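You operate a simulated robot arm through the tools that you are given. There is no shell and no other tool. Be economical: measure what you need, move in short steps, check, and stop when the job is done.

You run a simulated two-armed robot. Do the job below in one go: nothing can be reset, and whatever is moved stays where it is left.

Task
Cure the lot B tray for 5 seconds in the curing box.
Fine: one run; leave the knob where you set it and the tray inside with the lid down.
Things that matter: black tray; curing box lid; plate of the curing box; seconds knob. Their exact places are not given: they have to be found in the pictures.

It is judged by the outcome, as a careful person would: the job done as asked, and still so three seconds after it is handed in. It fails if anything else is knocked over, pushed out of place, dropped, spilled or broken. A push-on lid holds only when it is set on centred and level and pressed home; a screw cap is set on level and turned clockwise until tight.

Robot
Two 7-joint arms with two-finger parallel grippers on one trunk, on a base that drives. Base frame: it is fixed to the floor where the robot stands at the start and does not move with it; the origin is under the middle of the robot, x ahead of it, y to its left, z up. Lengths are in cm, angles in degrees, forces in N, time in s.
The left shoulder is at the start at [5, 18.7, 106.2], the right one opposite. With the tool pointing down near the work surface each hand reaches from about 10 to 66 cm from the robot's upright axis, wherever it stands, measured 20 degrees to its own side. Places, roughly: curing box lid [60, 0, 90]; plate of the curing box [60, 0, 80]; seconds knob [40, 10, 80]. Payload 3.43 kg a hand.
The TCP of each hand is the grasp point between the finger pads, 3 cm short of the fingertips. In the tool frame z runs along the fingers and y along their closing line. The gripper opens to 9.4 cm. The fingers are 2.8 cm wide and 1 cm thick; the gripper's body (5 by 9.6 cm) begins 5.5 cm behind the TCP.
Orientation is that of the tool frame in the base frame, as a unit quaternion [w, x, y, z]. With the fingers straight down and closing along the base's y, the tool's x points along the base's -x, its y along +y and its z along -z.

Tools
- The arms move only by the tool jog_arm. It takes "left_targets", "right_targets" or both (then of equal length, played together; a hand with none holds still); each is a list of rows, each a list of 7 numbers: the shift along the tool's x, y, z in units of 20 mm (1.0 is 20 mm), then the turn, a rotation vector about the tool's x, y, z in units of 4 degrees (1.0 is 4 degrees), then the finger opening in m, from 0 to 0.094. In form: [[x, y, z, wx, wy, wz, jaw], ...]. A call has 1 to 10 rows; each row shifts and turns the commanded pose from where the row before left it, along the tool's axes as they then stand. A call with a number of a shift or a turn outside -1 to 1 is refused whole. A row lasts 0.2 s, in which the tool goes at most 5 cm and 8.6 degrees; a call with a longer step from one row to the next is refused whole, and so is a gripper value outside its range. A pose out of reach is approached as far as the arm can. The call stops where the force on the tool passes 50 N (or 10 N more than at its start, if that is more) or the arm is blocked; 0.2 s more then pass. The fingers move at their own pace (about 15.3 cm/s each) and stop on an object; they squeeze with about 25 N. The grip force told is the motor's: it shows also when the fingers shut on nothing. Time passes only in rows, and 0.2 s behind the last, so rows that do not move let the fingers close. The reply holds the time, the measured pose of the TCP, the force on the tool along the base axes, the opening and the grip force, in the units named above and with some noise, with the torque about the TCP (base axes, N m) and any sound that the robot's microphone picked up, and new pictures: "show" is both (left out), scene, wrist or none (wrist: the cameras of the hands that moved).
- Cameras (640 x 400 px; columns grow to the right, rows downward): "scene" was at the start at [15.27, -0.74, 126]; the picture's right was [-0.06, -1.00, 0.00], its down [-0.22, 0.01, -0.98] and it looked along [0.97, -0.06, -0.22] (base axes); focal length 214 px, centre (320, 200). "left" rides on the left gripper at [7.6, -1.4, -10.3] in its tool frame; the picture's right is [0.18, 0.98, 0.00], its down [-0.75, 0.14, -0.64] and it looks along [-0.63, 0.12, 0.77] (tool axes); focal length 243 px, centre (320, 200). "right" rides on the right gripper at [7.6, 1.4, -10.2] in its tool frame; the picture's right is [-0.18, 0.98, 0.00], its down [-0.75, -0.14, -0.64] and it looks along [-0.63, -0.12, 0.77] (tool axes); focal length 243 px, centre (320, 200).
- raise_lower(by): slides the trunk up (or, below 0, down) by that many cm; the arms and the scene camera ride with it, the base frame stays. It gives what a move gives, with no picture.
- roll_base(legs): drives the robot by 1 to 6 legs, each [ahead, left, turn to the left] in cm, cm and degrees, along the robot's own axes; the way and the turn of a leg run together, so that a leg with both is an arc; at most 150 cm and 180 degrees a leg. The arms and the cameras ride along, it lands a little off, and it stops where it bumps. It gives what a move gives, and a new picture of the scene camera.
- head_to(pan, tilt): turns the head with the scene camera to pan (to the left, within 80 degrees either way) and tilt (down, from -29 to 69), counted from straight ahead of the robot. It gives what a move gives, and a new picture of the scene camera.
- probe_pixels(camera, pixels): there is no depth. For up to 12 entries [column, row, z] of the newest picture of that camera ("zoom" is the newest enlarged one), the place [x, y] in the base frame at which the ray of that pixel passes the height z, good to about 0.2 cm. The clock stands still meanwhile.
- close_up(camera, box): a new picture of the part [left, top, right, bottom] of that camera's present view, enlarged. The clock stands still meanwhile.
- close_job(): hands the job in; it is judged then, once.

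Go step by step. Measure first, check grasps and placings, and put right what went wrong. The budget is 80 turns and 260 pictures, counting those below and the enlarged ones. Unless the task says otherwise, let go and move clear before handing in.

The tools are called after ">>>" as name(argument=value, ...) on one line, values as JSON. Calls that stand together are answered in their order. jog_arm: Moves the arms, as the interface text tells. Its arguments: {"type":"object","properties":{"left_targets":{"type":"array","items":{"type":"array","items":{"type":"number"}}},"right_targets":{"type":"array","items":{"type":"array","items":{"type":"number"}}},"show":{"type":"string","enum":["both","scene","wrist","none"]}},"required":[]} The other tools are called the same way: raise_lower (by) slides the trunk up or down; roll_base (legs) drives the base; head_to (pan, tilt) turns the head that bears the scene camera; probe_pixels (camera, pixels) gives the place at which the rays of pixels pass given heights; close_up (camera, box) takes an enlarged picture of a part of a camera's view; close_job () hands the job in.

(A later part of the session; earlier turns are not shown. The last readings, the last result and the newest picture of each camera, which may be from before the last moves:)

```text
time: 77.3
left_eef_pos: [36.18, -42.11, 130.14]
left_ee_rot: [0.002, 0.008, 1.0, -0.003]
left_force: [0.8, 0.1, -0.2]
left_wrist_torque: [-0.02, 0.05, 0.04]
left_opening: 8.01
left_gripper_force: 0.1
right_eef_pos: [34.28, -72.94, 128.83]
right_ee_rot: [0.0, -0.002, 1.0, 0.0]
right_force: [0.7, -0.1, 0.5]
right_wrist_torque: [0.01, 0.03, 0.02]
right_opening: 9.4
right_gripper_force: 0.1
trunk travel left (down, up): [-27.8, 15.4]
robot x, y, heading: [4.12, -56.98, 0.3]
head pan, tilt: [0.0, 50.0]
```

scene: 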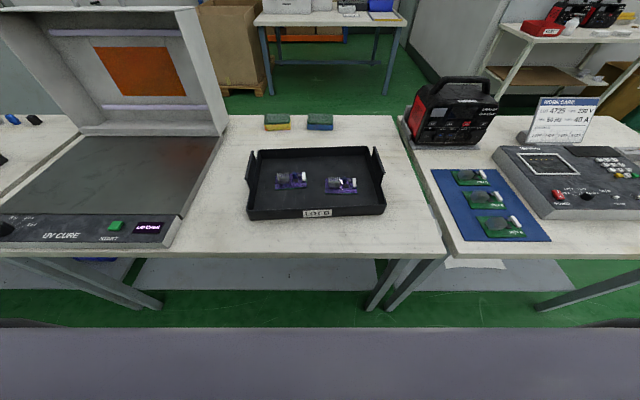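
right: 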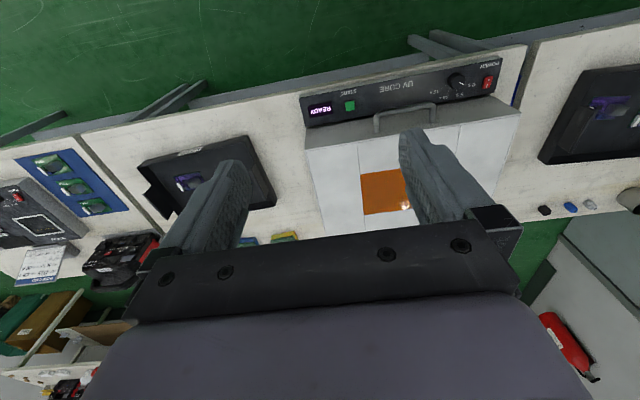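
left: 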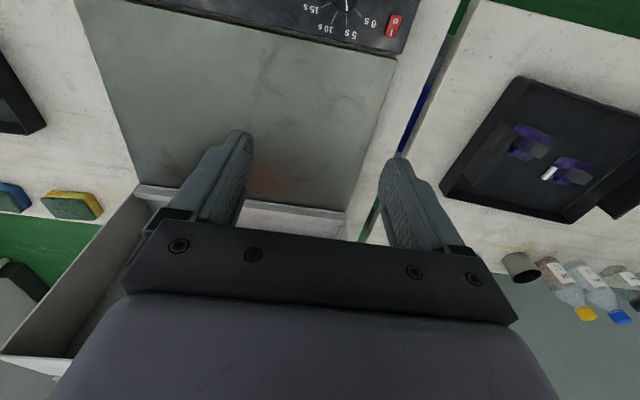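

The tray is now right ahead, slightly rotated, with tabs at its left and right walls. Zoom and measure the tabs.

>>> close_up(camera="scene", box=[230, 130, 400, 236])

>>> close_up(camera="left", box=[0, 0, 640, 400])

>>> close_up(camera="right", box=[0, 0, 640, 400])

```text
3.76 times, centred on (315, 183) of scene
```

zoom: 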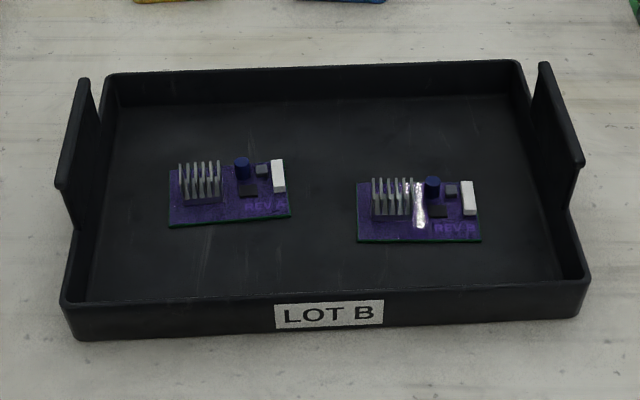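

```text
1.00 times, centred on (320, 200) of left
```

zoom: 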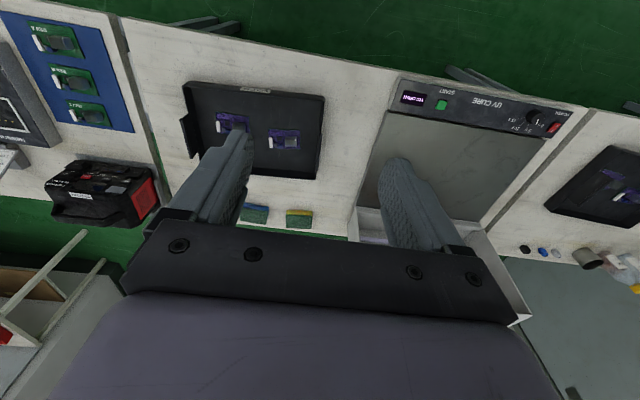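

```text
1.00 times, centred on (320, 200) of right
```

zoom: 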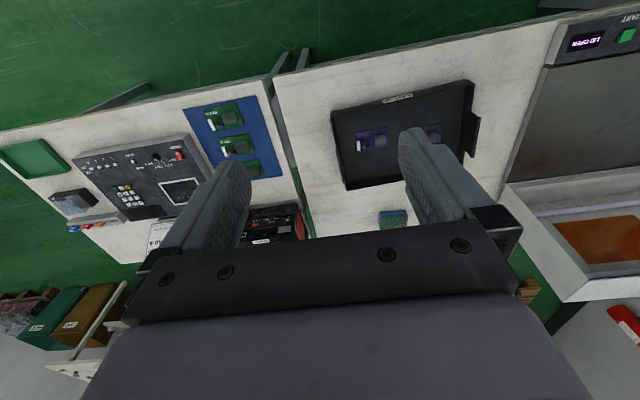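

>>> probe_pixels(camera="scene", pixels=[[251.2, 220.2, 76], [384.1, 214.4, 76], [246.4, 209.6, 79], [386.3, 202.9, 79], [257.8, 149.8, 79], [368.7, 146.3, 79], [250.6, 190.4, 79], [245.9, 179, 82], [252.5, 150.6, 82], [381, 185.7, 79], [384.1, 173.2, 82], [374.3, 146.6, 82]])

>>> close_up(camera="left", box=[170, 70, 340, 190])

>>> close_up(camera="right", box=[320, 70, 490, 190])

```text
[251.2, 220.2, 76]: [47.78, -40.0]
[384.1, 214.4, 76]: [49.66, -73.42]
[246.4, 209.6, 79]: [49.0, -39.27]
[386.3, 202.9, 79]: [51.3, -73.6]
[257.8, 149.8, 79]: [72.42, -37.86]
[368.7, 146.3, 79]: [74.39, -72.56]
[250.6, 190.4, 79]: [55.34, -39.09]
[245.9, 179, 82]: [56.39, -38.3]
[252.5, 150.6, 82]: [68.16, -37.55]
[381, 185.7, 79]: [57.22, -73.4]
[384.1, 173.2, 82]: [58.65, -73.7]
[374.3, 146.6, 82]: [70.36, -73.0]
```

```text
3.33 times, centred on (255, 130) of left
```

zoom: 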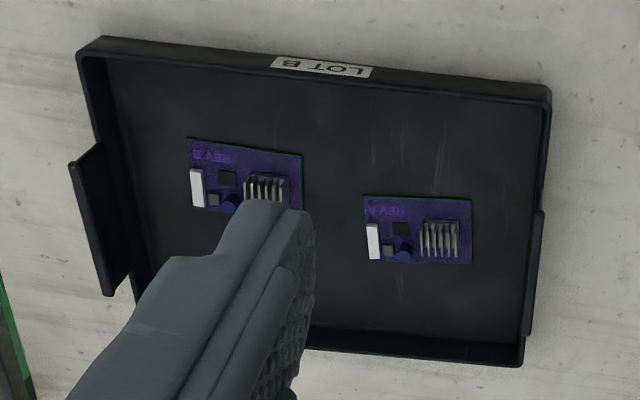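

```text
3.33 times, centred on (405, 130) of right
```

zoom: 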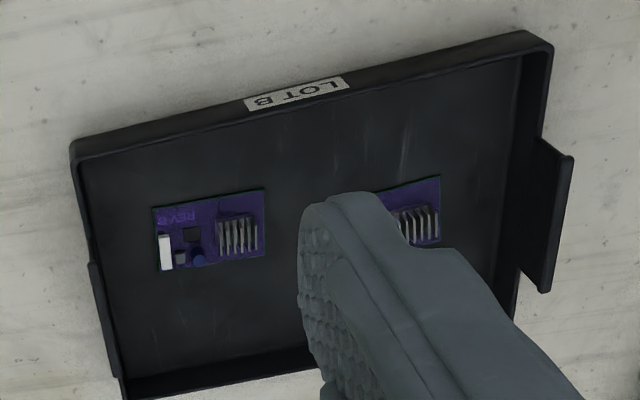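

>>> probe_pixels(camera="left", pixels=[[322, 133.6, 80], [322, 133.6, 84], [318.7, 170.5, 80], [318.7, 170.5, 84], [180, 119.5, 80], [180, 119.5, 84], [190.4, 158.5, 80], [190.4, 158.5, 84]])

>>> probe_pixels(camera="right", pixels=[[481.6, 116.5, 80], [481.6, 116.5, 84], [473.2, 157.6, 80], [473.2, 157.6, 84]])

>>> probe_pixels(camera="scene", pixels=[[245.9, 179, 80], [245.9, 179, 84], [252.5, 150.6, 80], [252.5, 150.6, 84], [384.1, 173.2, 80], [384.1, 173.2, 84], [374.3, 146.6, 80], [374.3, 146.6, 84]])

```text
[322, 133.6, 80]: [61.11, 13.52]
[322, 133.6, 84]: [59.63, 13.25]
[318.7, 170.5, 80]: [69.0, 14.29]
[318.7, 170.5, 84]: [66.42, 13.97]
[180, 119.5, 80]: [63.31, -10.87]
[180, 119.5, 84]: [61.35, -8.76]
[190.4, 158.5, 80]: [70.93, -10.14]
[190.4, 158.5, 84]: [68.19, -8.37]
```

```text
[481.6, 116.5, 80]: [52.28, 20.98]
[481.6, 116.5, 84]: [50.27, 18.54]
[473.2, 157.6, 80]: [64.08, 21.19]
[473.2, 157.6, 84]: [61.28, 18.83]
```

```text
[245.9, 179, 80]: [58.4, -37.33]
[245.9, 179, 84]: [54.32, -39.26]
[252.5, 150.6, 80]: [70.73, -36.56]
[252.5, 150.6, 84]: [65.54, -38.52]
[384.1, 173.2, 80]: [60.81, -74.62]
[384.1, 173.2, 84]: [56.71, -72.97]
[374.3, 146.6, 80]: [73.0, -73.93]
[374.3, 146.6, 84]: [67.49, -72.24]
```

Tray is yawed ~+3.8°. Bring both hands above the tabs with matching yaw, then re-measure with the fresh wrist pictures.

>>> jog_arm(left_targets=[[-1, 0.17, 1, 0, 0, -0.5, 0.06], [-1, 0.17, 1, 0, 0, -0.45, 0.06], [-1, 0.17, 1, 0, 0, 0, 0.06], [-1, 0.17, 1, 0, 0, 0, 0.06], [-1, 0.17, 1, 0, 0, 0, 0.06], [-1, 0.17, 1, 0, 0, 0, 0.06], [-1, 0.17, 1, 0, 0, 0, 0.06], [-1, 0.17, 1, 0, 0, 0, 0.06], [-1, 0.17, 1, 0, 0, 0, 0.06], [-1, 0.17, 1, 0, 0, 0, 0.06]], right_targets=[[-1, 0, 1, 0, 0, -0.5, 0.06], [-1, 0, 1, 0, 0, -0.45, 0.06], [-1, 0, 1, 0, 0, 0, 0.06], [-1, 0, 1, 0, 0, 0, 0.06], [-1, 0, 1, 0, 0, 0, 0.06], [-1, 0, 1, 0, 0, 0, 0.06], [-1, 0, 1, 0, 0, 0, 0.06], [-1, 0, 1, 0, 0, 0, 0.06], [-1, 0, 1, 0, 0, 0, 0.06], [-1, 0, 1, 0, 0, 0, 0.06]])

```text
time: 79.5
left_eef_pos: [56.21, -38.05, 110.27]
left_ee_rot: [0.001, -0.025, 1.0, -0.004]
left_force: [0.3, -0.4, -0.5]
left_wrist_torque: [-0.01, 0.03, -0.05]
left_opening: 6.0
left_gripper_force: 0.1
right_eef_pos: [54.03, -71.57, 108.89]
right_ee_rot: [0.0, -0.036, 0.999, 0.0]
right_force: [-0.5, 0.2, 0.6]
right_wrist_torque: [-0.01, 0.0, -0.01]
right_opening: 6.0
right_gripper_force: 0.0
trunk travel left (down, up): [-27.8, 15.4]
robot x, y, heading: [4.54, -57.32, 0.0]
head pan, tilt: [0.0, 50.0]
```

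scene: 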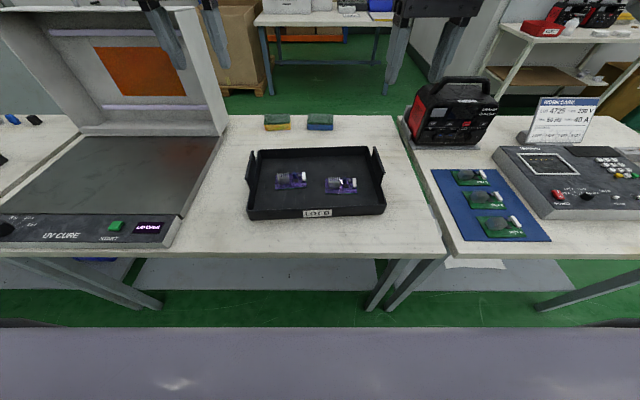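
right: 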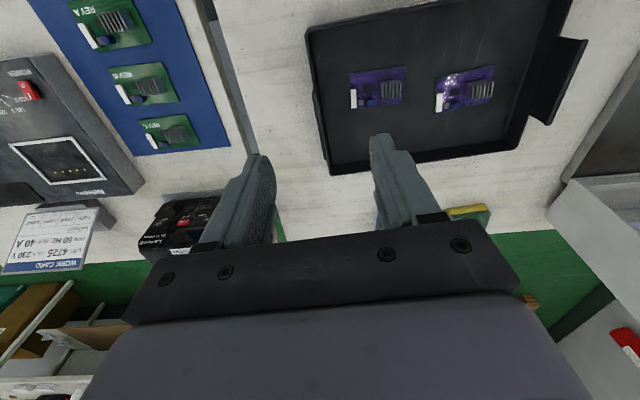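
left: 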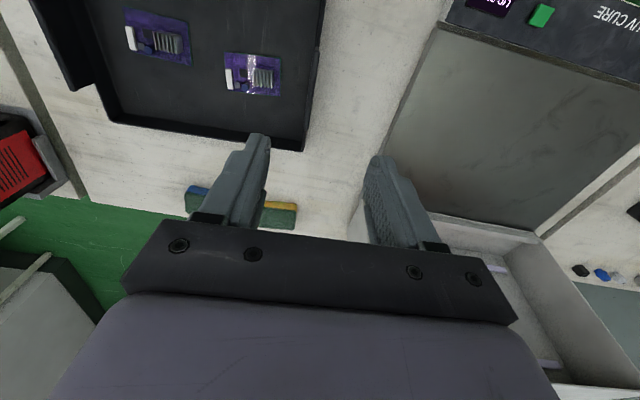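

>>> close_up(camera="right", box=[490, 10, 620, 140])

>>> close_up(camera="left", box=[260, 0, 360, 160])

>>> close_up(camera="right", box=[280, 30, 380, 190])

>>> close_up(camera="left", box=[0, 0, 160, 140])

```text
3.08 times, centred on (555, 75) of right
```

zoom: 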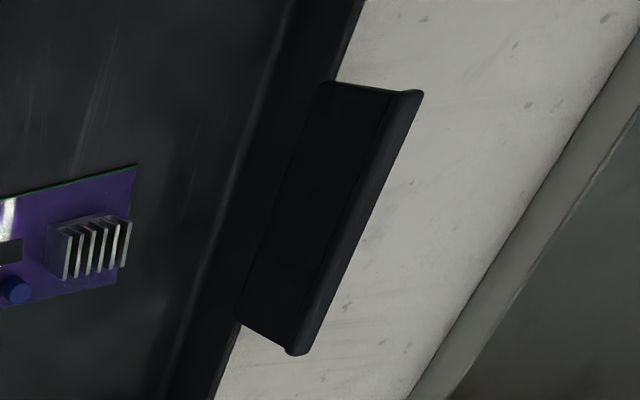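

```text
2.50 times, centred on (310, 80) of left
```

zoom: 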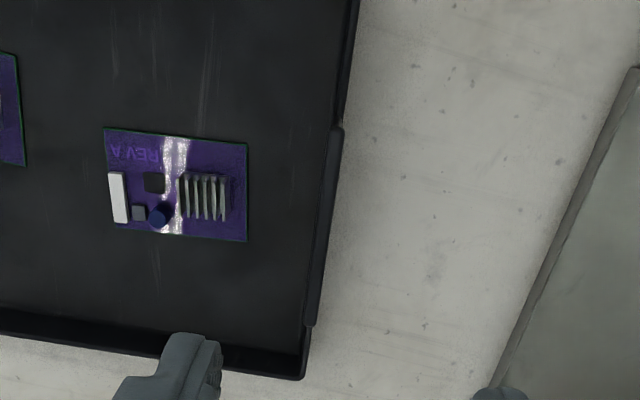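

```text
2.50 times, centred on (330, 110) of right
```

zoom: 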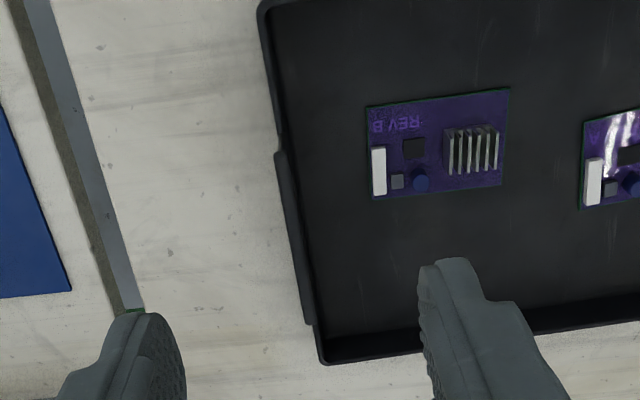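

```text
2.86 times, centred on (80, 70) of left
```

zoom: 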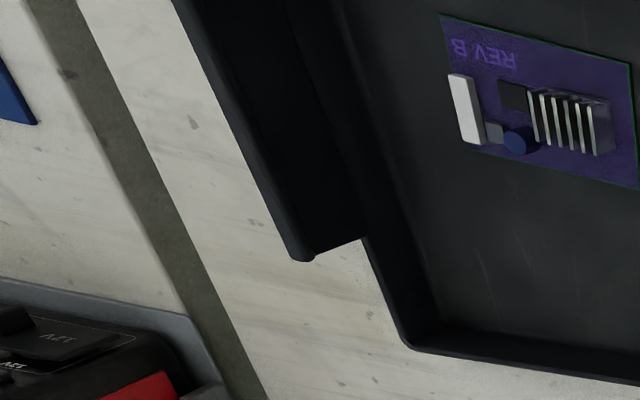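

>>> probe_pixels(camera="right", pixels=[[588.4, 40, 80], [588.4, 40, 84], [550.1, 124.7, 80], [550.1, 124.7, 84], [313.2, 90.8, 80], [313.2, 90.8, 84], [325.2, 160, 80], [325.2, 160, 84]])

>>> probe_pixels(camera="left", pixels=[[319.2, 52, 80], [319.2, 52, 84], [307.2, 130, 80], [307.2, 130, 84], [73, 90.3, 80], [73, 90.3, 84]])

```text
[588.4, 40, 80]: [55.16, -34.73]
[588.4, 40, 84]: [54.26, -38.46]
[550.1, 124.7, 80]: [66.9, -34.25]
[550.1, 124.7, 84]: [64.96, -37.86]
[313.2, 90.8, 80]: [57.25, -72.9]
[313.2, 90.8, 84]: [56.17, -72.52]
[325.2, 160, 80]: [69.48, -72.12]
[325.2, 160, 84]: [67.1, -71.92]
```

```text
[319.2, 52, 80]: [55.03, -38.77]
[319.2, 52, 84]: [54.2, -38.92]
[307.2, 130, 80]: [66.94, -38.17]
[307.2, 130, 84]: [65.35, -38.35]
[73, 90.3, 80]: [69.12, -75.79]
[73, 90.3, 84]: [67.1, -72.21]
```

Left tab: centre ≈ (59.6, −38.55), top z≈84.4; right tab: centre ≈ (61.5, −72.25). Move to just above them.

>>> jog_arm(left_targets=[[-0.6, -0.1, 1, 0, 0, -0.15, 0.04], [-0.6, -0.1, 1, 0, 0, 0, 0.04], [-0.5, -0.15, 1, 0, 0, 0, 0.04], [0, 0, 1, 0, 0, 0, 0.04], [0, 0, 1, 0, 0, 0, 0.04], [0, 0, 1, 0, 0, 0, 0.04], [0, 0, 1, 0, 0, 0, 0.04], [0, 0, 1, 0, 0, 0, 0.04], [0, 0, 1, 0, 0, 0, 0.04], [0, 0, 0.9, 0, 0, 0, 0.04]], right_targets=[[-1, -0.15, 1, 0, 0, 0.1, 0.04], [-1, -0.15, 1, 0, 0, 0, 0.04], [-1, -0.15, 1, 0, 0, 0, 0.04], [-0.75, -0.1, 1, 0, 0, 0, 0.04], [0, 0, 1, 0, 0, 0, 0.04], [0, 0, 1, 0, 0, 0, 0.04], [0, 0, 1, 0, 0, 0, 0.04], [0, 0, 1, 0, 0, 0, 0.04], [0, 0, 1, 0, 0, 0, 0.04], [0, 0, 0.2, 0, 0, 0, 0.04]])

```text
time: 81.7
left_eef_pos: [59.71, -38.76, 90.53]
left_ee_rot: [0.002, -0.03, 1.0, -0.005]
left_force: [-0.7, 0.1, 0.5]
left_wrist_torque: [0.02, -0.03, 0.01]
left_opening: 4.0
left_gripper_force: 0.1
right_eef_pos: [61.8, -72.34, 90.53]
right_ee_rot: [0.001, -0.032, 0.999, 0.0]
right_force: [-0.2, 0.1, 0.2]
right_wrist_torque: [0.0, -0.02, -0.01]
right_opening: 4.02
right_gripper_force: 0.2
trunk travel left (down, up): [-27.8, 15.4]
robot x, y, heading: [3.62, -57.12, 0.5]
head pan, tilt: [0.0, 50.0]
```

scene: 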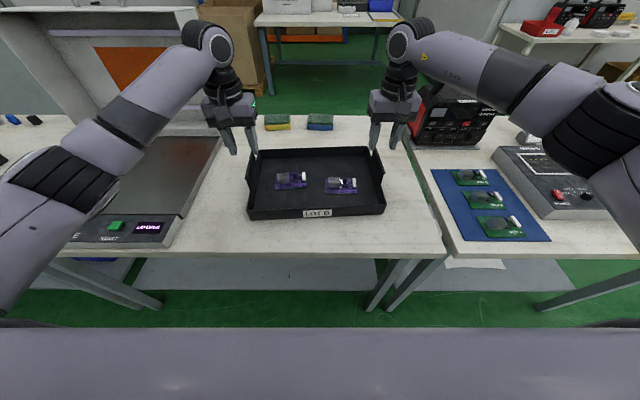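
right: 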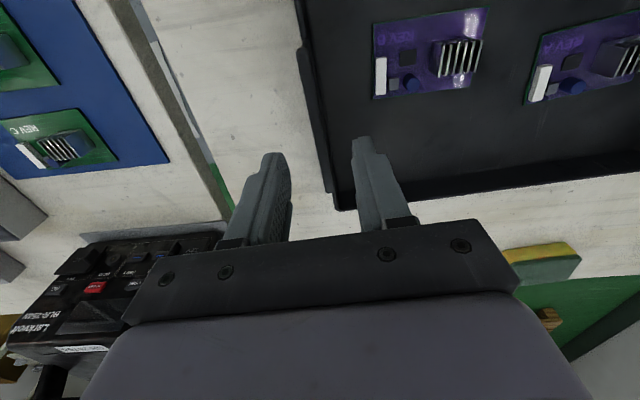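
left: 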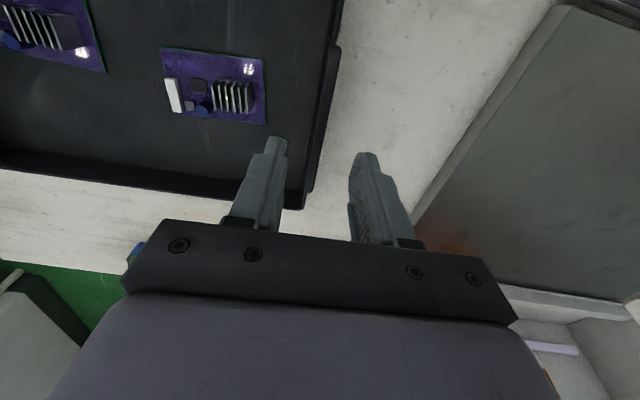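

Both tabs lie between the fingers. Descend 7.9 cm.

>>> jog_arm(left_targets=[[0, 0, 1, 0, 0, 0, 0.04], [0, 0, 1, 0, 0, 0, 0.04], [0, 0, 1, 0, 0, 0, 0.04], [0, 0, 0.9, 0, 0, 0, 0.04]], right_targets=[[0, 0, 1, 0, 0, 0, 0.04], [0, 0, 1, 0, 0, 0, 0.04], [0, 0, 1, 0, 0, 0, 0.04], [0, 0, 0.9, 0, 0, 0, 0.04]])

>>> close_up(camera="scene", box=[220, 100, 410, 236])

```text
time: 82.7
left_eef_pos: [59.61, -38.87, 82.53]
left_ee_rot: [0.003, -0.031, 1.0, -0.004]
left_force: [-1.1, -0.4, 0.0]
left_wrist_torque: [-0.02, -0.03, 0.0]
left_opening: 3.99
left_gripper_force: 0.2
right_eef_pos: [61.77, -72.22, 82.61]
right_ee_rot: [0.0, -0.031, 1.0, 0.0]
right_force: [-0.8, 0.4, -0.3]
right_wrist_torque: [0.01, -0.01, -0.02]
right_opening: 4.0
right_gripper_force: 0.1
trunk travel left (down, up): [-27.8, 15.4]
robot x, y, heading: [3.91, -57.38, 0.6]
head pan, tilt: [0.0, 50.0]
```

scene: 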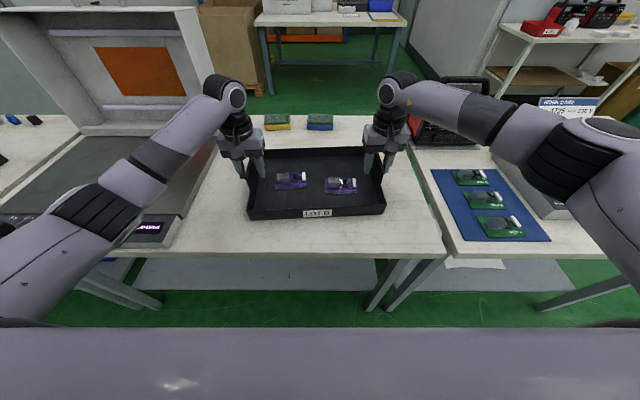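
right: 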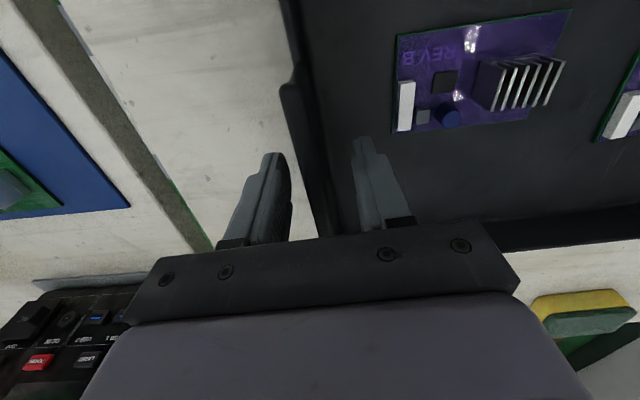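
left: 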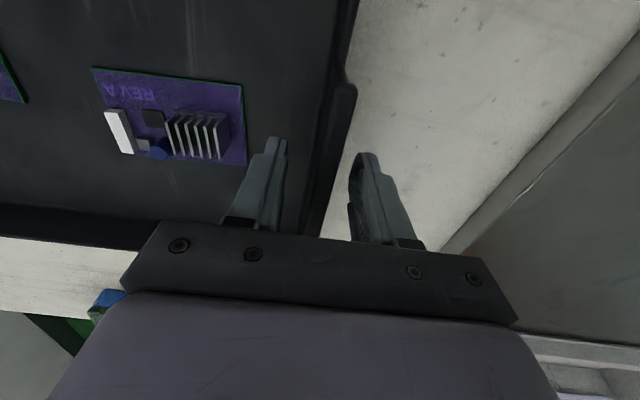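

```text
2.94 times, centred on (315, 168) of scene
```

zoom: 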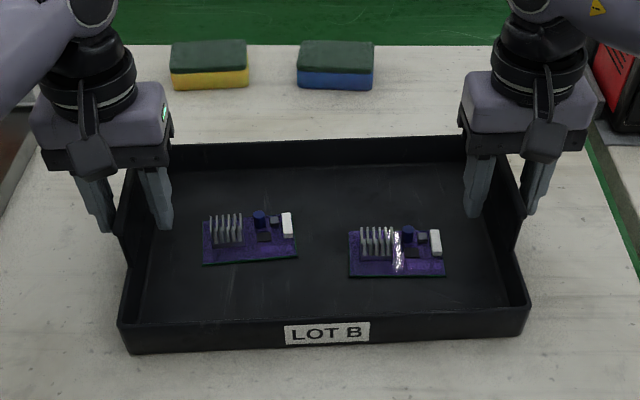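

Both hands straddle the tabs. Close both and lift 1 cm as a test.

>>> jog_arm(left_targets=[[0, 0, 0, 0, 0, 0, 0.015], [0, 0, 0, 0, 0, 0, 0.0], [0, 0, 0, 0, 0, 0, 0.0], [0, 0, -0.25, 0, 0, 0, 0.0], [0, 0, -0.25, 0, 0, 0, 0.0]], right_targets=[[0, 0, 0, 0, 0, 0, 0.015], [0, 0, 0, 0, 0, 0, 0.0], [0, 0, 0, 0, 0, 0, 0.0], [0, 0, -0.25, 0, 0, 0, 0.0], [0, 0, -0.25, 0, 0, 0, 0.0]])

```text
time: 83.9
left_eef_pos: [59.48, -38.84, 83.58]
left_ee_rot: [0.002, -0.03, 1.0, -0.004]
left_force: [0.8, -3.5, -2.3]
left_wrist_torque: [0.17, -0.18, 0.18]
left_opening: 1.35
left_gripper_force: 25.2
right_eef_pos: [61.9, -72.21, 83.57]
right_ee_rot: [0.0, -0.032, 0.999, 0.0]
right_force: [-0.7, 3.1, -1.6]
right_wrist_torque: [-0.03, 0.19, -0.05]
right_opening: 1.33
right_gripper_force: 25.0
trunk travel left (down, up): [-27.8, 15.4]
robot x, y, heading: [3.79, -57.43, 0.2]
head pan, tilt: [0.0, 50.0]
```

scene: 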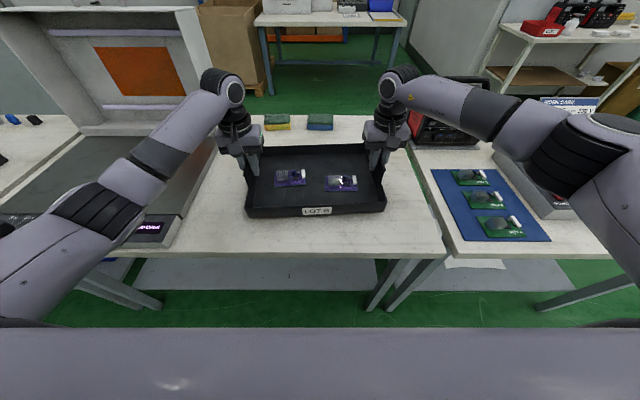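
right: 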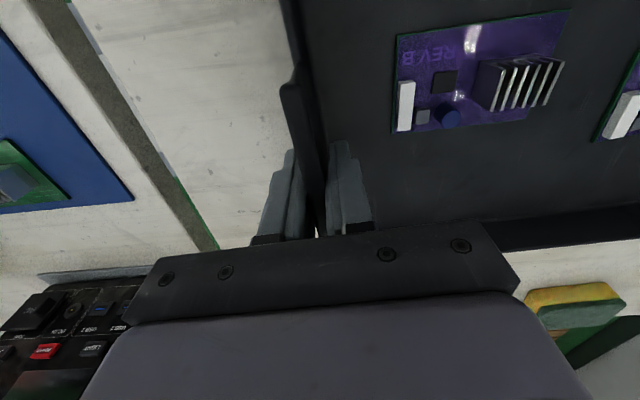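
left: 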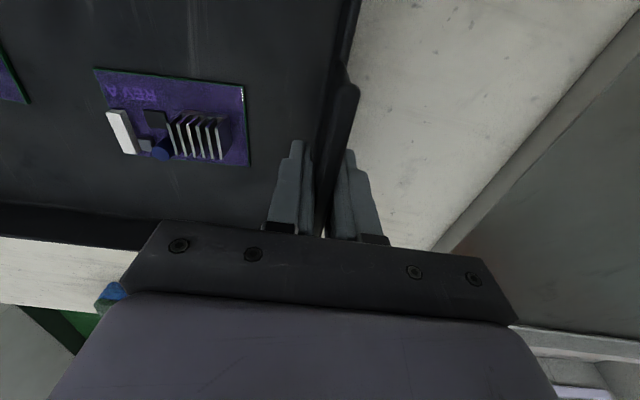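

Tray lifts level with both grips holding (~1.35 cm, 25 N). Raise it with the trunk, then drive back a bit and sideways to the box.

>>> raise_lower(by=13)

>>> roll_base(legs=[[-4, 0, 0]])

```text
time: 85.5
left_eef_pos: [59.71, -38.78, 96.56]
left_ee_rot: [0.001, -0.029, 1.0, -0.004]
left_force: [-0.4, -7.6, -3.0]
left_wrist_torque: [0.18, 0.0, 0.22]
left_opening: 1.33
left_gripper_force: 25.1
right_eef_pos: [61.75, -72.26, 96.52]
right_ee_rot: [0.0, -0.032, 0.999, 0.001]
right_force: [-0.8, 7.6, -2.0]
right_wrist_torque: [-0.09, -0.01, -0.05]
right_opening: 1.34
right_gripper_force: 24.9
trunk travel left (down, up): [-40.8, 2.4]
robot x, y, heading: [3.72, -57.44, 0.3]
head pan, tilt: [0.0, 50.0]
```

```text
time: 86.4
left_eef_pos: [55.59, -38.83, 96.84]
left_ee_rot: [0.003, -0.031, 1.0, -0.006]
left_force: [0.6, -9.0, -1.8]
left_wrist_torque: [0.22, 0.04, 0.21]
left_opening: 1.34
left_gripper_force: 25.3
right_eef_pos: [57.86, -72.17, 96.67]
right_ee_rot: [0.001, -0.032, 0.999, 0.001]
right_force: [-1.3, 8.4, -2.7]
right_wrist_torque: [-0.1, -0.06, -0.07]
right_opening: 1.33
right_gripper_force: 24.3
trunk travel left (down, up): [-40.8, 2.4]
robot x, y, heading: [-0.14, -56.87, 0.6]
head pan, tilt: [0.0, 50.0]
```

scene: 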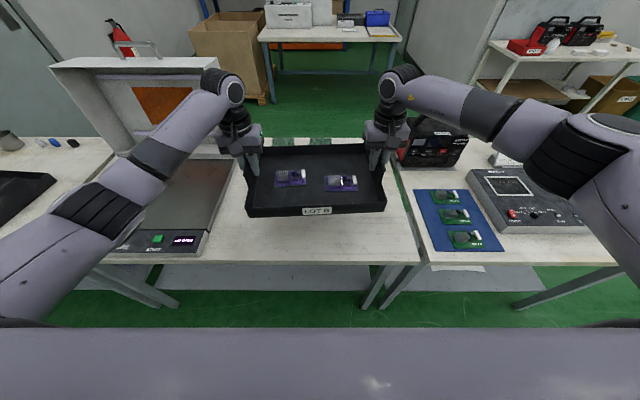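

Tray held level. Drive left, then turn slightly right to square it with the box.

>>> roll_base(legs=[[0, 58.3, 0], [0, 0, -3.5]])

```text
time: 90.2
left_eef_pos: [56.52, 16.05, 96.67]
left_ee_rot: [0.002, 0.001, 1.0, -0.005]
left_force: [0.8, -2.0, -1.4]
left_wrist_torque: [0.07, -0.01, 0.2]
left_opening: 1.32
left_gripper_force: 25.2
right_eef_pos: [56.54, -17.34, 96.66]
right_ee_rot: [0.0, -0.002, 1.0, 0.001]
right_force: [0.0, 1.7, -1.7]
right_wrist_torque: [-0.03, 0.01, -0.02]
right_opening: 1.35
right_gripper_force: 24.5
trunk travel left (down, up): [-40.8, 2.4]
robot x, y, heading: [-0.09, 1.07, -3.1]
head pan, tilt: [0.0, 50.0]
```

scene: 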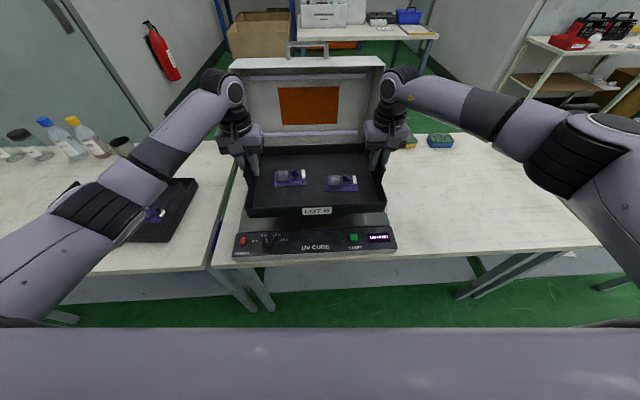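

The tray is squared; hands at x 56.5, centre y −0.65. Advance 5.3 cm and left ~0.9.

>>> roll_base(legs=[[5.3, 0.9, 0]])

>>> close_up(camera="scene", box=[210, 50, 420, 270])

```text
time: 91.1
left_eef_pos: [61.8, 16.63, 96.65]
left_ee_rot: [0.002, 0.0, 1.0, -0.004]
left_force: [0.5, -0.9, -3.5]
left_wrist_torque: [0.08, 0.03, 0.19]
left_opening: 1.31
left_gripper_force: 25.2
right_eef_pos: [61.98, -16.68, 96.49]
right_ee_rot: [0.0, -0.002, 1.0, 0.001]
right_force: [-0.3, 0.5, -1.9]
right_wrist_torque: [-0.02, -0.01, -0.07]
right_opening: 1.35
right_gripper_force: 25.2
trunk travel left (down, up): [-40.8, 2.4]
robot x, y, heading: [5.3, 2.21, -3.1]
head pan, tilt: [0.0, 50.0]
```

scene: 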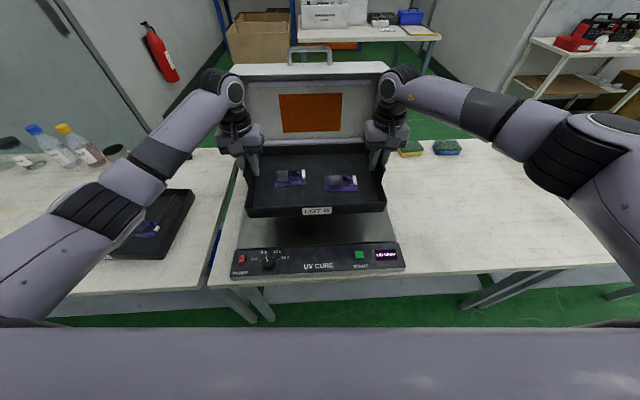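

```text
1.82 times, centred on (315, 160) of scene
```

zoom: 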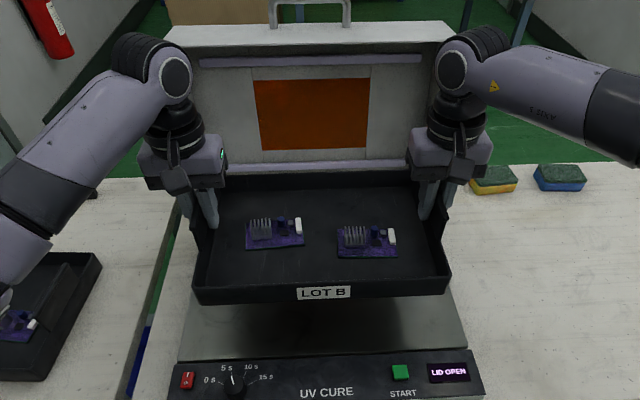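

Positioned at x≈61.9, y≈0. Lower 9 cm with the trunk, then ease down.

>>> raise_lower(by=-9)

>>> jog_arm(left_targets=[[0, 0, 0.15, 0, 0, 0, 0.0], [0, 0, 0.15, 0, 0, 0, 0.0], [0, 0, 0.1, 0, 0, 0, 0.0]], right_targets=[[0, 0, 0.15, 0, 0, 0, 0.0], [0, 0, 0.15, 0, 0, 0, 0.0], [0, 0, 0.1, 0, 0, 0, 0.0]], show="scene")

```text
time: 92.3
left_eef_pos: [61.76, 16.81, 87.69]
left_ee_rot: [0.002, 0.0, 1.0, -0.004]
left_force: [0.1, 0.7, -1.8]
left_wrist_torque: [0.06, 0.0, 0.14]
left_opening: 1.32
left_gripper_force: 25.0
right_eef_pos: [61.9, -16.7, 87.62]
right_ee_rot: [0.0, -0.003, 1.0, 0.0]
right_force: [-0.3, 0.3, -1.9]
right_wrist_torque: [0.01, -0.03, -0.03]
right_opening: 1.29
right_gripper_force: 25.1
trunk travel left (down, up): [-31.8, 11.4]
robot x, y, heading: [5.05, 1.92, -3.1]
head pan, tilt: [0.0, 50.0]
```

```text
time: 93.2
left_eef_pos: [61.82, 16.65, 86.91]
left_ee_rot: [0.002, 0.0, 1.0, -0.004]
left_force: [0.2, 0.5, -3.7]
left_wrist_torque: [0.08, -0.03, 0.1]
left_opening: 1.34
left_gripper_force: 25.0
right_eef_pos: [61.9, -16.67, 86.88]
right_ee_rot: [0.001, -0.002, 1.0, 0.0]
right_force: [-0.2, -0.6, -2.0]
right_wrist_torque: [0.04, 0.01, -0.07]
right_opening: 1.34
right_gripper_force: 25.1
trunk travel left (down, up): [-31.8, 11.4]
robot x, y, heading: [4.7, 1.69, -3.4]
head pan, tilt: [0.0, 50.0]
```

scene: 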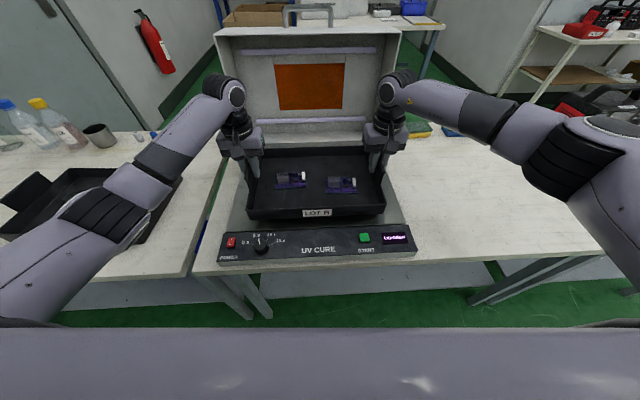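

No contact yet (weight still on the hands). Ease down further.

>>> jog_arm(left_targets=[[0, 0, 0.1, 0, 0, 0, 0.0], [0, 0, 0.1, 0, 0, 0, 0.0], [0, 0, 0.1, 0, 0, 0, 0.0]], right_targets=[[0, 0, 0.1, 0, 0, 0, 0.0], [0, 0, 0.1, 0, 0, 0, 0.0], [0, 0, 0.1, 0, 0, 0, 0.0]], show="none")

```text
time: 94.0
left_eef_pos: [61.82, 16.62, 86.07]
left_ee_rot: [0.001, 0.0, 1.0, -0.005]
left_force: [1.2, -0.3, -1.9]
left_wrist_torque: [0.03, -0.01, 0.18]
left_opening: 1.32
left_gripper_force: 25.1
right_eef_pos: [62.02, -16.8, 86.17]
right_ee_rot: [0.0, -0.002, 1.0, 0.001]
right_force: [-0.4, 0.3, -2.1]
right_wrist_torque: [-0.04, 0.03, 0.0]
right_opening: 1.3
right_gripper_force: 25.1
trunk travel left (down, up): [-31.8, 11.4]
robot x, y, heading: [5.03, 1.68, -3.2]
head pan, tilt: [0.0, 50.0]
```

>>> jog_arm(left_targets=[[0, 0, 0.1, 0, 0, 0, 0.0], [0, 0, 0.1, 0, 0, 0, 0.0], [0, 0, 0.1, 0, 0, 0, 0.0]], right_targets=[[0, 0, 0.1, 0, 0, 0, 0.0], [0, 0, 0.1, 0, 0, 0, 0.0], [0, 0, 0.1, 0, 0, 0, 0.0]], show="none")

```text
time: 94.8
left_eef_pos: [61.99, 16.69, 85.57]
left_ee_rot: [0.001, 0.0, 1.0, -0.005]
left_force: [0.7, 0.5, -3.0]
left_wrist_torque: [0.09, -0.09, 0.12]
left_opening: 1.34
left_gripper_force: 25.1
right_eef_pos: [61.98, -16.65, 85.61]
right_ee_rot: [0.0, -0.003, 1.0, 0.0]
right_force: [-0.2, -0.2, -2.3]
right_wrist_torque: [0.0, 0.11, -0.09]
right_opening: 1.33
right_gripper_force: 25.5
trunk travel left (down, up): [-31.8, 11.4]
robot x, y, heading: [5.24, 1.99, -3.3]
head pan, tilt: [0.0, 50.0]
```

>>> jog_arm(left_targets=[[0, 0, 0.1, 0, 0, 0, 0.0], [0, 0, 0.1, 0, 0, 0, 0.0], [0, 0, 0.1, 0, 0, 0, 0.0]], right_targets=[[0, 0, 0.1, 0, 0, 0, 0.0], [0, 0, 0.1, 0, 0, 0, 0.0], [0, 0, 0.1, 0, 0, 0, 0.0]], show="scene")

>>> close_up(camera="scene", box=[210, 120, 430, 270])

```text
time: 95.5
left_eef_pos: [61.86, 16.61, 85.01]
left_ee_rot: [0.002, 0.001, 1.0, -0.005]
left_force: [1.1, -0.6, -3.4]
left_wrist_torque: [0.07, 0.03, 0.16]
left_opening: 1.33
left_gripper_force: 24.9
right_eef_pos: [62.06, -16.7, 84.89]
right_ee_rot: [0.0, -0.003, 1.0, 0.001]
right_force: [-0.5, 0.2, -2.4]
right_wrist_torque: [0.01, -0.06, -0.02]
right_opening: 1.36
right_gripper_force: 24.9
trunk travel left (down, up): [-31.8, 11.4]
robot x, y, heading: [4.97, 1.5, -3.1]
head pan, tilt: [0.0, 50.0]
```

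scene: 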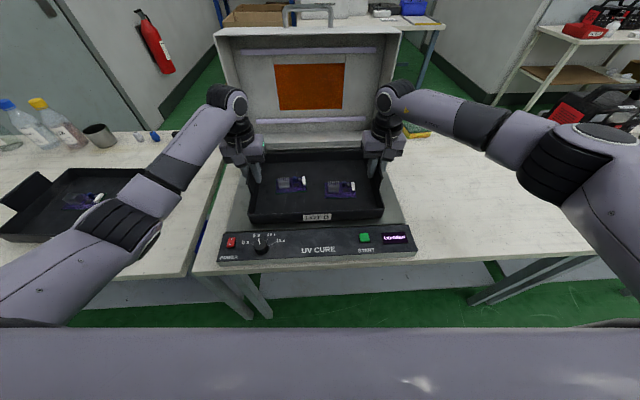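

```text
2.67 times, centred on (320, 195) of scene
```

zoom: 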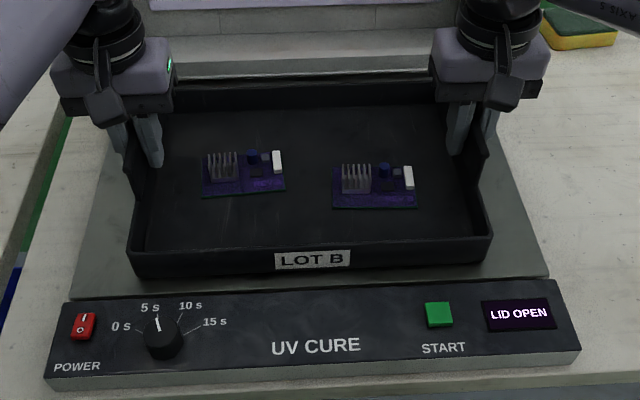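

Nearly down. Continue slowly.

>>> jog_arm(left_targets=[[0, 0, 0.1, 0, 0, 0, 0.0], [0, 0, 0.1, 0, 0, 0, 0.0], [0, 0, 0.1, 0, 0, 0, 0.0], [0, 0, 0.1, 0, 0, 0, 0.0]], right_targets=[[0, 0, 0.1, 0, 0, 0, 0.0], [0, 0, 0.1, 0, 0, 0, 0.0], [0, 0, 0.1, 0, 0, 0, 0.0], [0, 0, 0.1, 0, 0, 0, 0.0]], show="none")

```text
time: 96.5
left_eef_pos: [61.77, 16.63, 84.66]
left_ee_rot: [0.007, 0.0, 1.0, -0.006]
left_force: [4.1, 5.0, 19.6]
left_wrist_torque: [-0.03, 0.0, 0.21]
left_opening: 1.33
left_gripper_force: 24.9
right_eef_pos: [61.73, -16.58, 84.62]
right_ee_rot: [0.004, -0.002, 1.0, 0.001]
right_force: [5.5, -2.8, 18.2]
right_wrist_torque: [0.04, 0.02, -0.02]
right_opening: 1.32
right_gripper_force: 25.1
trunk travel left (down, up): [-31.8, 11.4]
robot x, y, heading: [5.25, 1.29, -3.2]
head pan, tilt: [0.0, 50.0]
```

Contact on both sides (+19 N). Relieve, open and rise.

>>> jog_arm(left_targets=[[0, 0, -0.2, 0, 0, 0, 0.0], [0, 0, 0, 0, 0, 0, 0.035], [0, 0, 0, 0, 0, 0, 0.035], [0, 0, -1, 0, 0, 0, 0.035], [0, 0, -1, 0, 0, 0, 0.035], [0, 0, -1, 0, 0, 0, 0.035], [0, 0, -1, 0, 0, 0, 0.035], [0, 0, -1, 0, 0, 0, 0.035]], right_targets=[[0, 0, -0.2, 0, 0, 0, 0.0], [0, 0, 0, 0, 0, 0, 0.035], [0, 0, 0, 0, 0, 0, 0.035], [0, 0, -1, 0, 0, 0, 0.035], [0, 0, -1, 0, 0, 0, 0.035], [0, 0, -1, 0, 0, 0, 0.035], [0, 0, -1, 0, 0, 0, 0.035], [0, 0, -1, 0, 0, 0, 0.035]], show="scene")

>>> close_up(camera="scene", box=[210, 120, 430, 270])

```text
time: 98.3
left_eef_pos: [61.6, 16.7, 94.67]
left_ee_rot: [0.002, 0.0, 1.0, -0.004]
left_force: [0.4, 0.0, -0.7]
left_wrist_torque: [-0.03, -0.02, -0.01]
left_opening: 3.5
left_gripper_force: 0.0
right_eef_pos: [61.96, -16.85, 94.8]
right_ee_rot: [0.0, -0.002, 1.0, 0.001]
right_force: [-1.0, 0.1, -0.1]
right_wrist_torque: [0.0, 0.0, -0.01]
right_opening: 3.49
right_gripper_force: 0.1
trunk travel left (down, up): [-31.8, 11.4]
robot x, y, heading: [5.14, 1.41, -3.2]
head pan, tilt: [0.0, 50.0]
```

scene: 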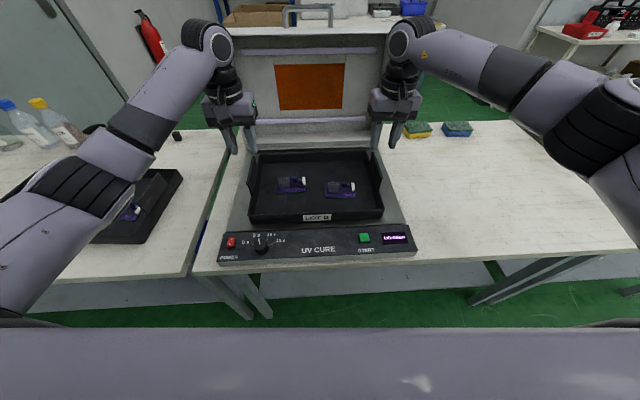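

```text
2.67 times, centred on (320, 195) of scene
```

zoom: 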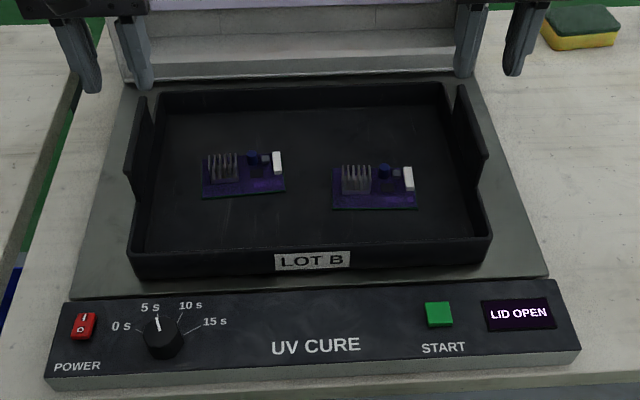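

>>> probe_pixels(camera="scene", pixels=[[250, 223.1, 78.2], [383.7, 218.2, 78.2], [262, 152, 82.4], [374, 152, 82.4], [320, 36, 111], [320, 22, 111], [306, 6, 114], [320, 140, 80], [310, 10, 117], [310, 10, 113]])

>>> close_up(camera="scene", box=[210, 0, 410, 125])

```text
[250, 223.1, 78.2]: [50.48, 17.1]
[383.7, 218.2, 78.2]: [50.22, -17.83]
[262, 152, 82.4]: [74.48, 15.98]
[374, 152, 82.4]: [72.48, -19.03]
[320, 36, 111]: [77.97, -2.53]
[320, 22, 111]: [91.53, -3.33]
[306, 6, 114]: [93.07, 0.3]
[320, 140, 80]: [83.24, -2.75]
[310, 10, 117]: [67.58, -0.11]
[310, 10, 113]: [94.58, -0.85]
```

```text
3.20 times, centred on (310, 62) of scene
```

zoom: 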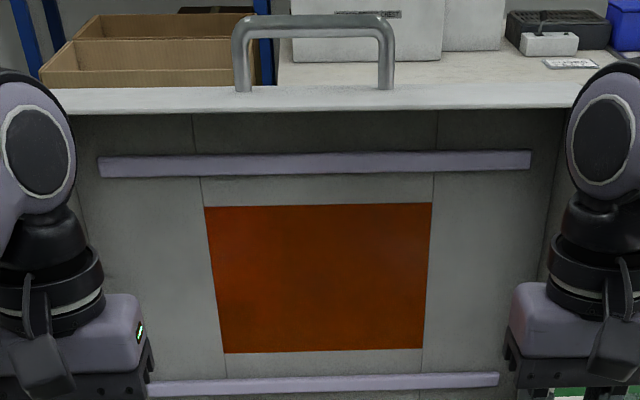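

The tray sits inside the plate area (x 50–74, y ±17.5) and the lid is open at ~95°, handle now at about (86, z 112). Retract both hands up and back, and raise the trunk to prepare for closing.

>>> jog_arm(left_targets=[[0, 0, -1, 0, 0, 0, 0.04], [0, 0, -1, 0, 0, 0, 0.04], [0.5, 0, -1, 0, 0, 0, 0.04], [1, 0, -1, 0, 0, 0, 0.04], [1, 0, -0.5, 0, 0, 0, 0.04], [1, 0, 0, 0, 0, 0, 0.04], [1, 0, 0, 0, 0, 0, 0.04], [1, 0, 0, 0, 0, 0, 0.04]], right_targets=[[0, 0, -1, 0, 0, 0, 0.04], [0, 0, -1, 0, 0, 0, 0.04], [0.5, 0, -1, 0, 0, 0, 0.04], [1, 0, -1, 0, 0, 0, 0.04], [1, 0, -1, 0, 0, 0, 0.04], [1, 0, -1, 0, 0, 0, 0.04], [1, 0, -1, 0, 0, 0, 0.04], [1, 0, -1, 0, 0, 0, 0.04]], show="none")

>>> raise_lower(by=9)

>>> head_to(pan=0, tilt=30)

```text
time: 100.2
left_eef_pos: [50.73, 16.69, 103.56]
left_ee_rot: [0.001, 0.0, 1.0, -0.004]
left_force: [0.3, 0.2, -0.5]
left_wrist_torque: [0.0, -0.02, -0.01]
left_opening: 4.0
left_gripper_force: 0.2
right_eef_pos: [50.86, -16.7, 110.65]
right_ee_rot: [0.001, -0.002, 1.0, 0.001]
right_force: [0.0, 0.3, -0.2]
right_wrist_torque: [0.06, 0.02, 0.02]
right_opening: 3.98
right_gripper_force: 0.1
trunk travel left (down, up): [-31.8, 11.4]
robot x, y, heading: [4.77, 1.47, -3.0]
head pan, tilt: [0.0, 50.0]
```

```text
time: 101.4
left_eef_pos: [50.88, 16.6, 112.6]
left_ee_rot: [0.002, 0.0, 1.0, -0.005]
left_force: [-0.2, -1.2, 0.0]
left_wrist_torque: [0.02, 0.01, 0.0]
left_opening: 4.01
left_gripper_force: 0.1
right_eef_pos: [50.94, -16.77, 119.42]
right_ee_rot: [0.0, -0.003, 1.0, 0.001]
right_force: [-0.3, -0.2, -0.6]
right_wrist_torque: [-0.01, 0.0, 0.02]
right_opening: 4.0
right_gripper_force: 0.1
trunk travel left (down, up): [-40.8, 2.4]
robot x, y, heading: [5.04, 1.73, -3.2]
head pan, tilt: [0.0, 50.0]
```

```text
time: 102.2
left_eef_pos: [50.73, 16.73, 112.51]
left_ee_rot: [0.002, 0.0, 1.0, -0.005]
left_force: [-0.2, 0.8, -0.2]
left_wrist_torque: [0.0, -0.01, 0.0]
left_opening: 4.02
left_gripper_force: 0.0
right_eef_pos: [50.99, -16.85, 119.46]
right_ee_rot: [0.0, -0.003, 1.0, 0.001]
right_force: [0.8, 0.0, -0.2]
right_wrist_torque: [0.01, 0.0, 0.02]
right_opening: 4.01
right_gripper_force: 0.1
trunk travel left (down, up): [-40.8, 2.4]
robot x, y, heading: [5.33, 1.61, -3.4]
head pan, tilt: [0.0, 30.0]
```

scene: 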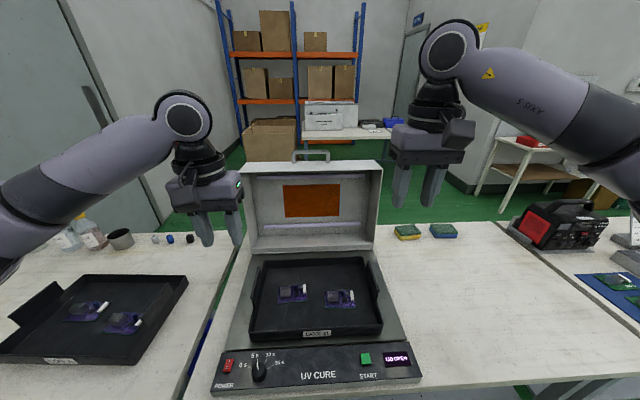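

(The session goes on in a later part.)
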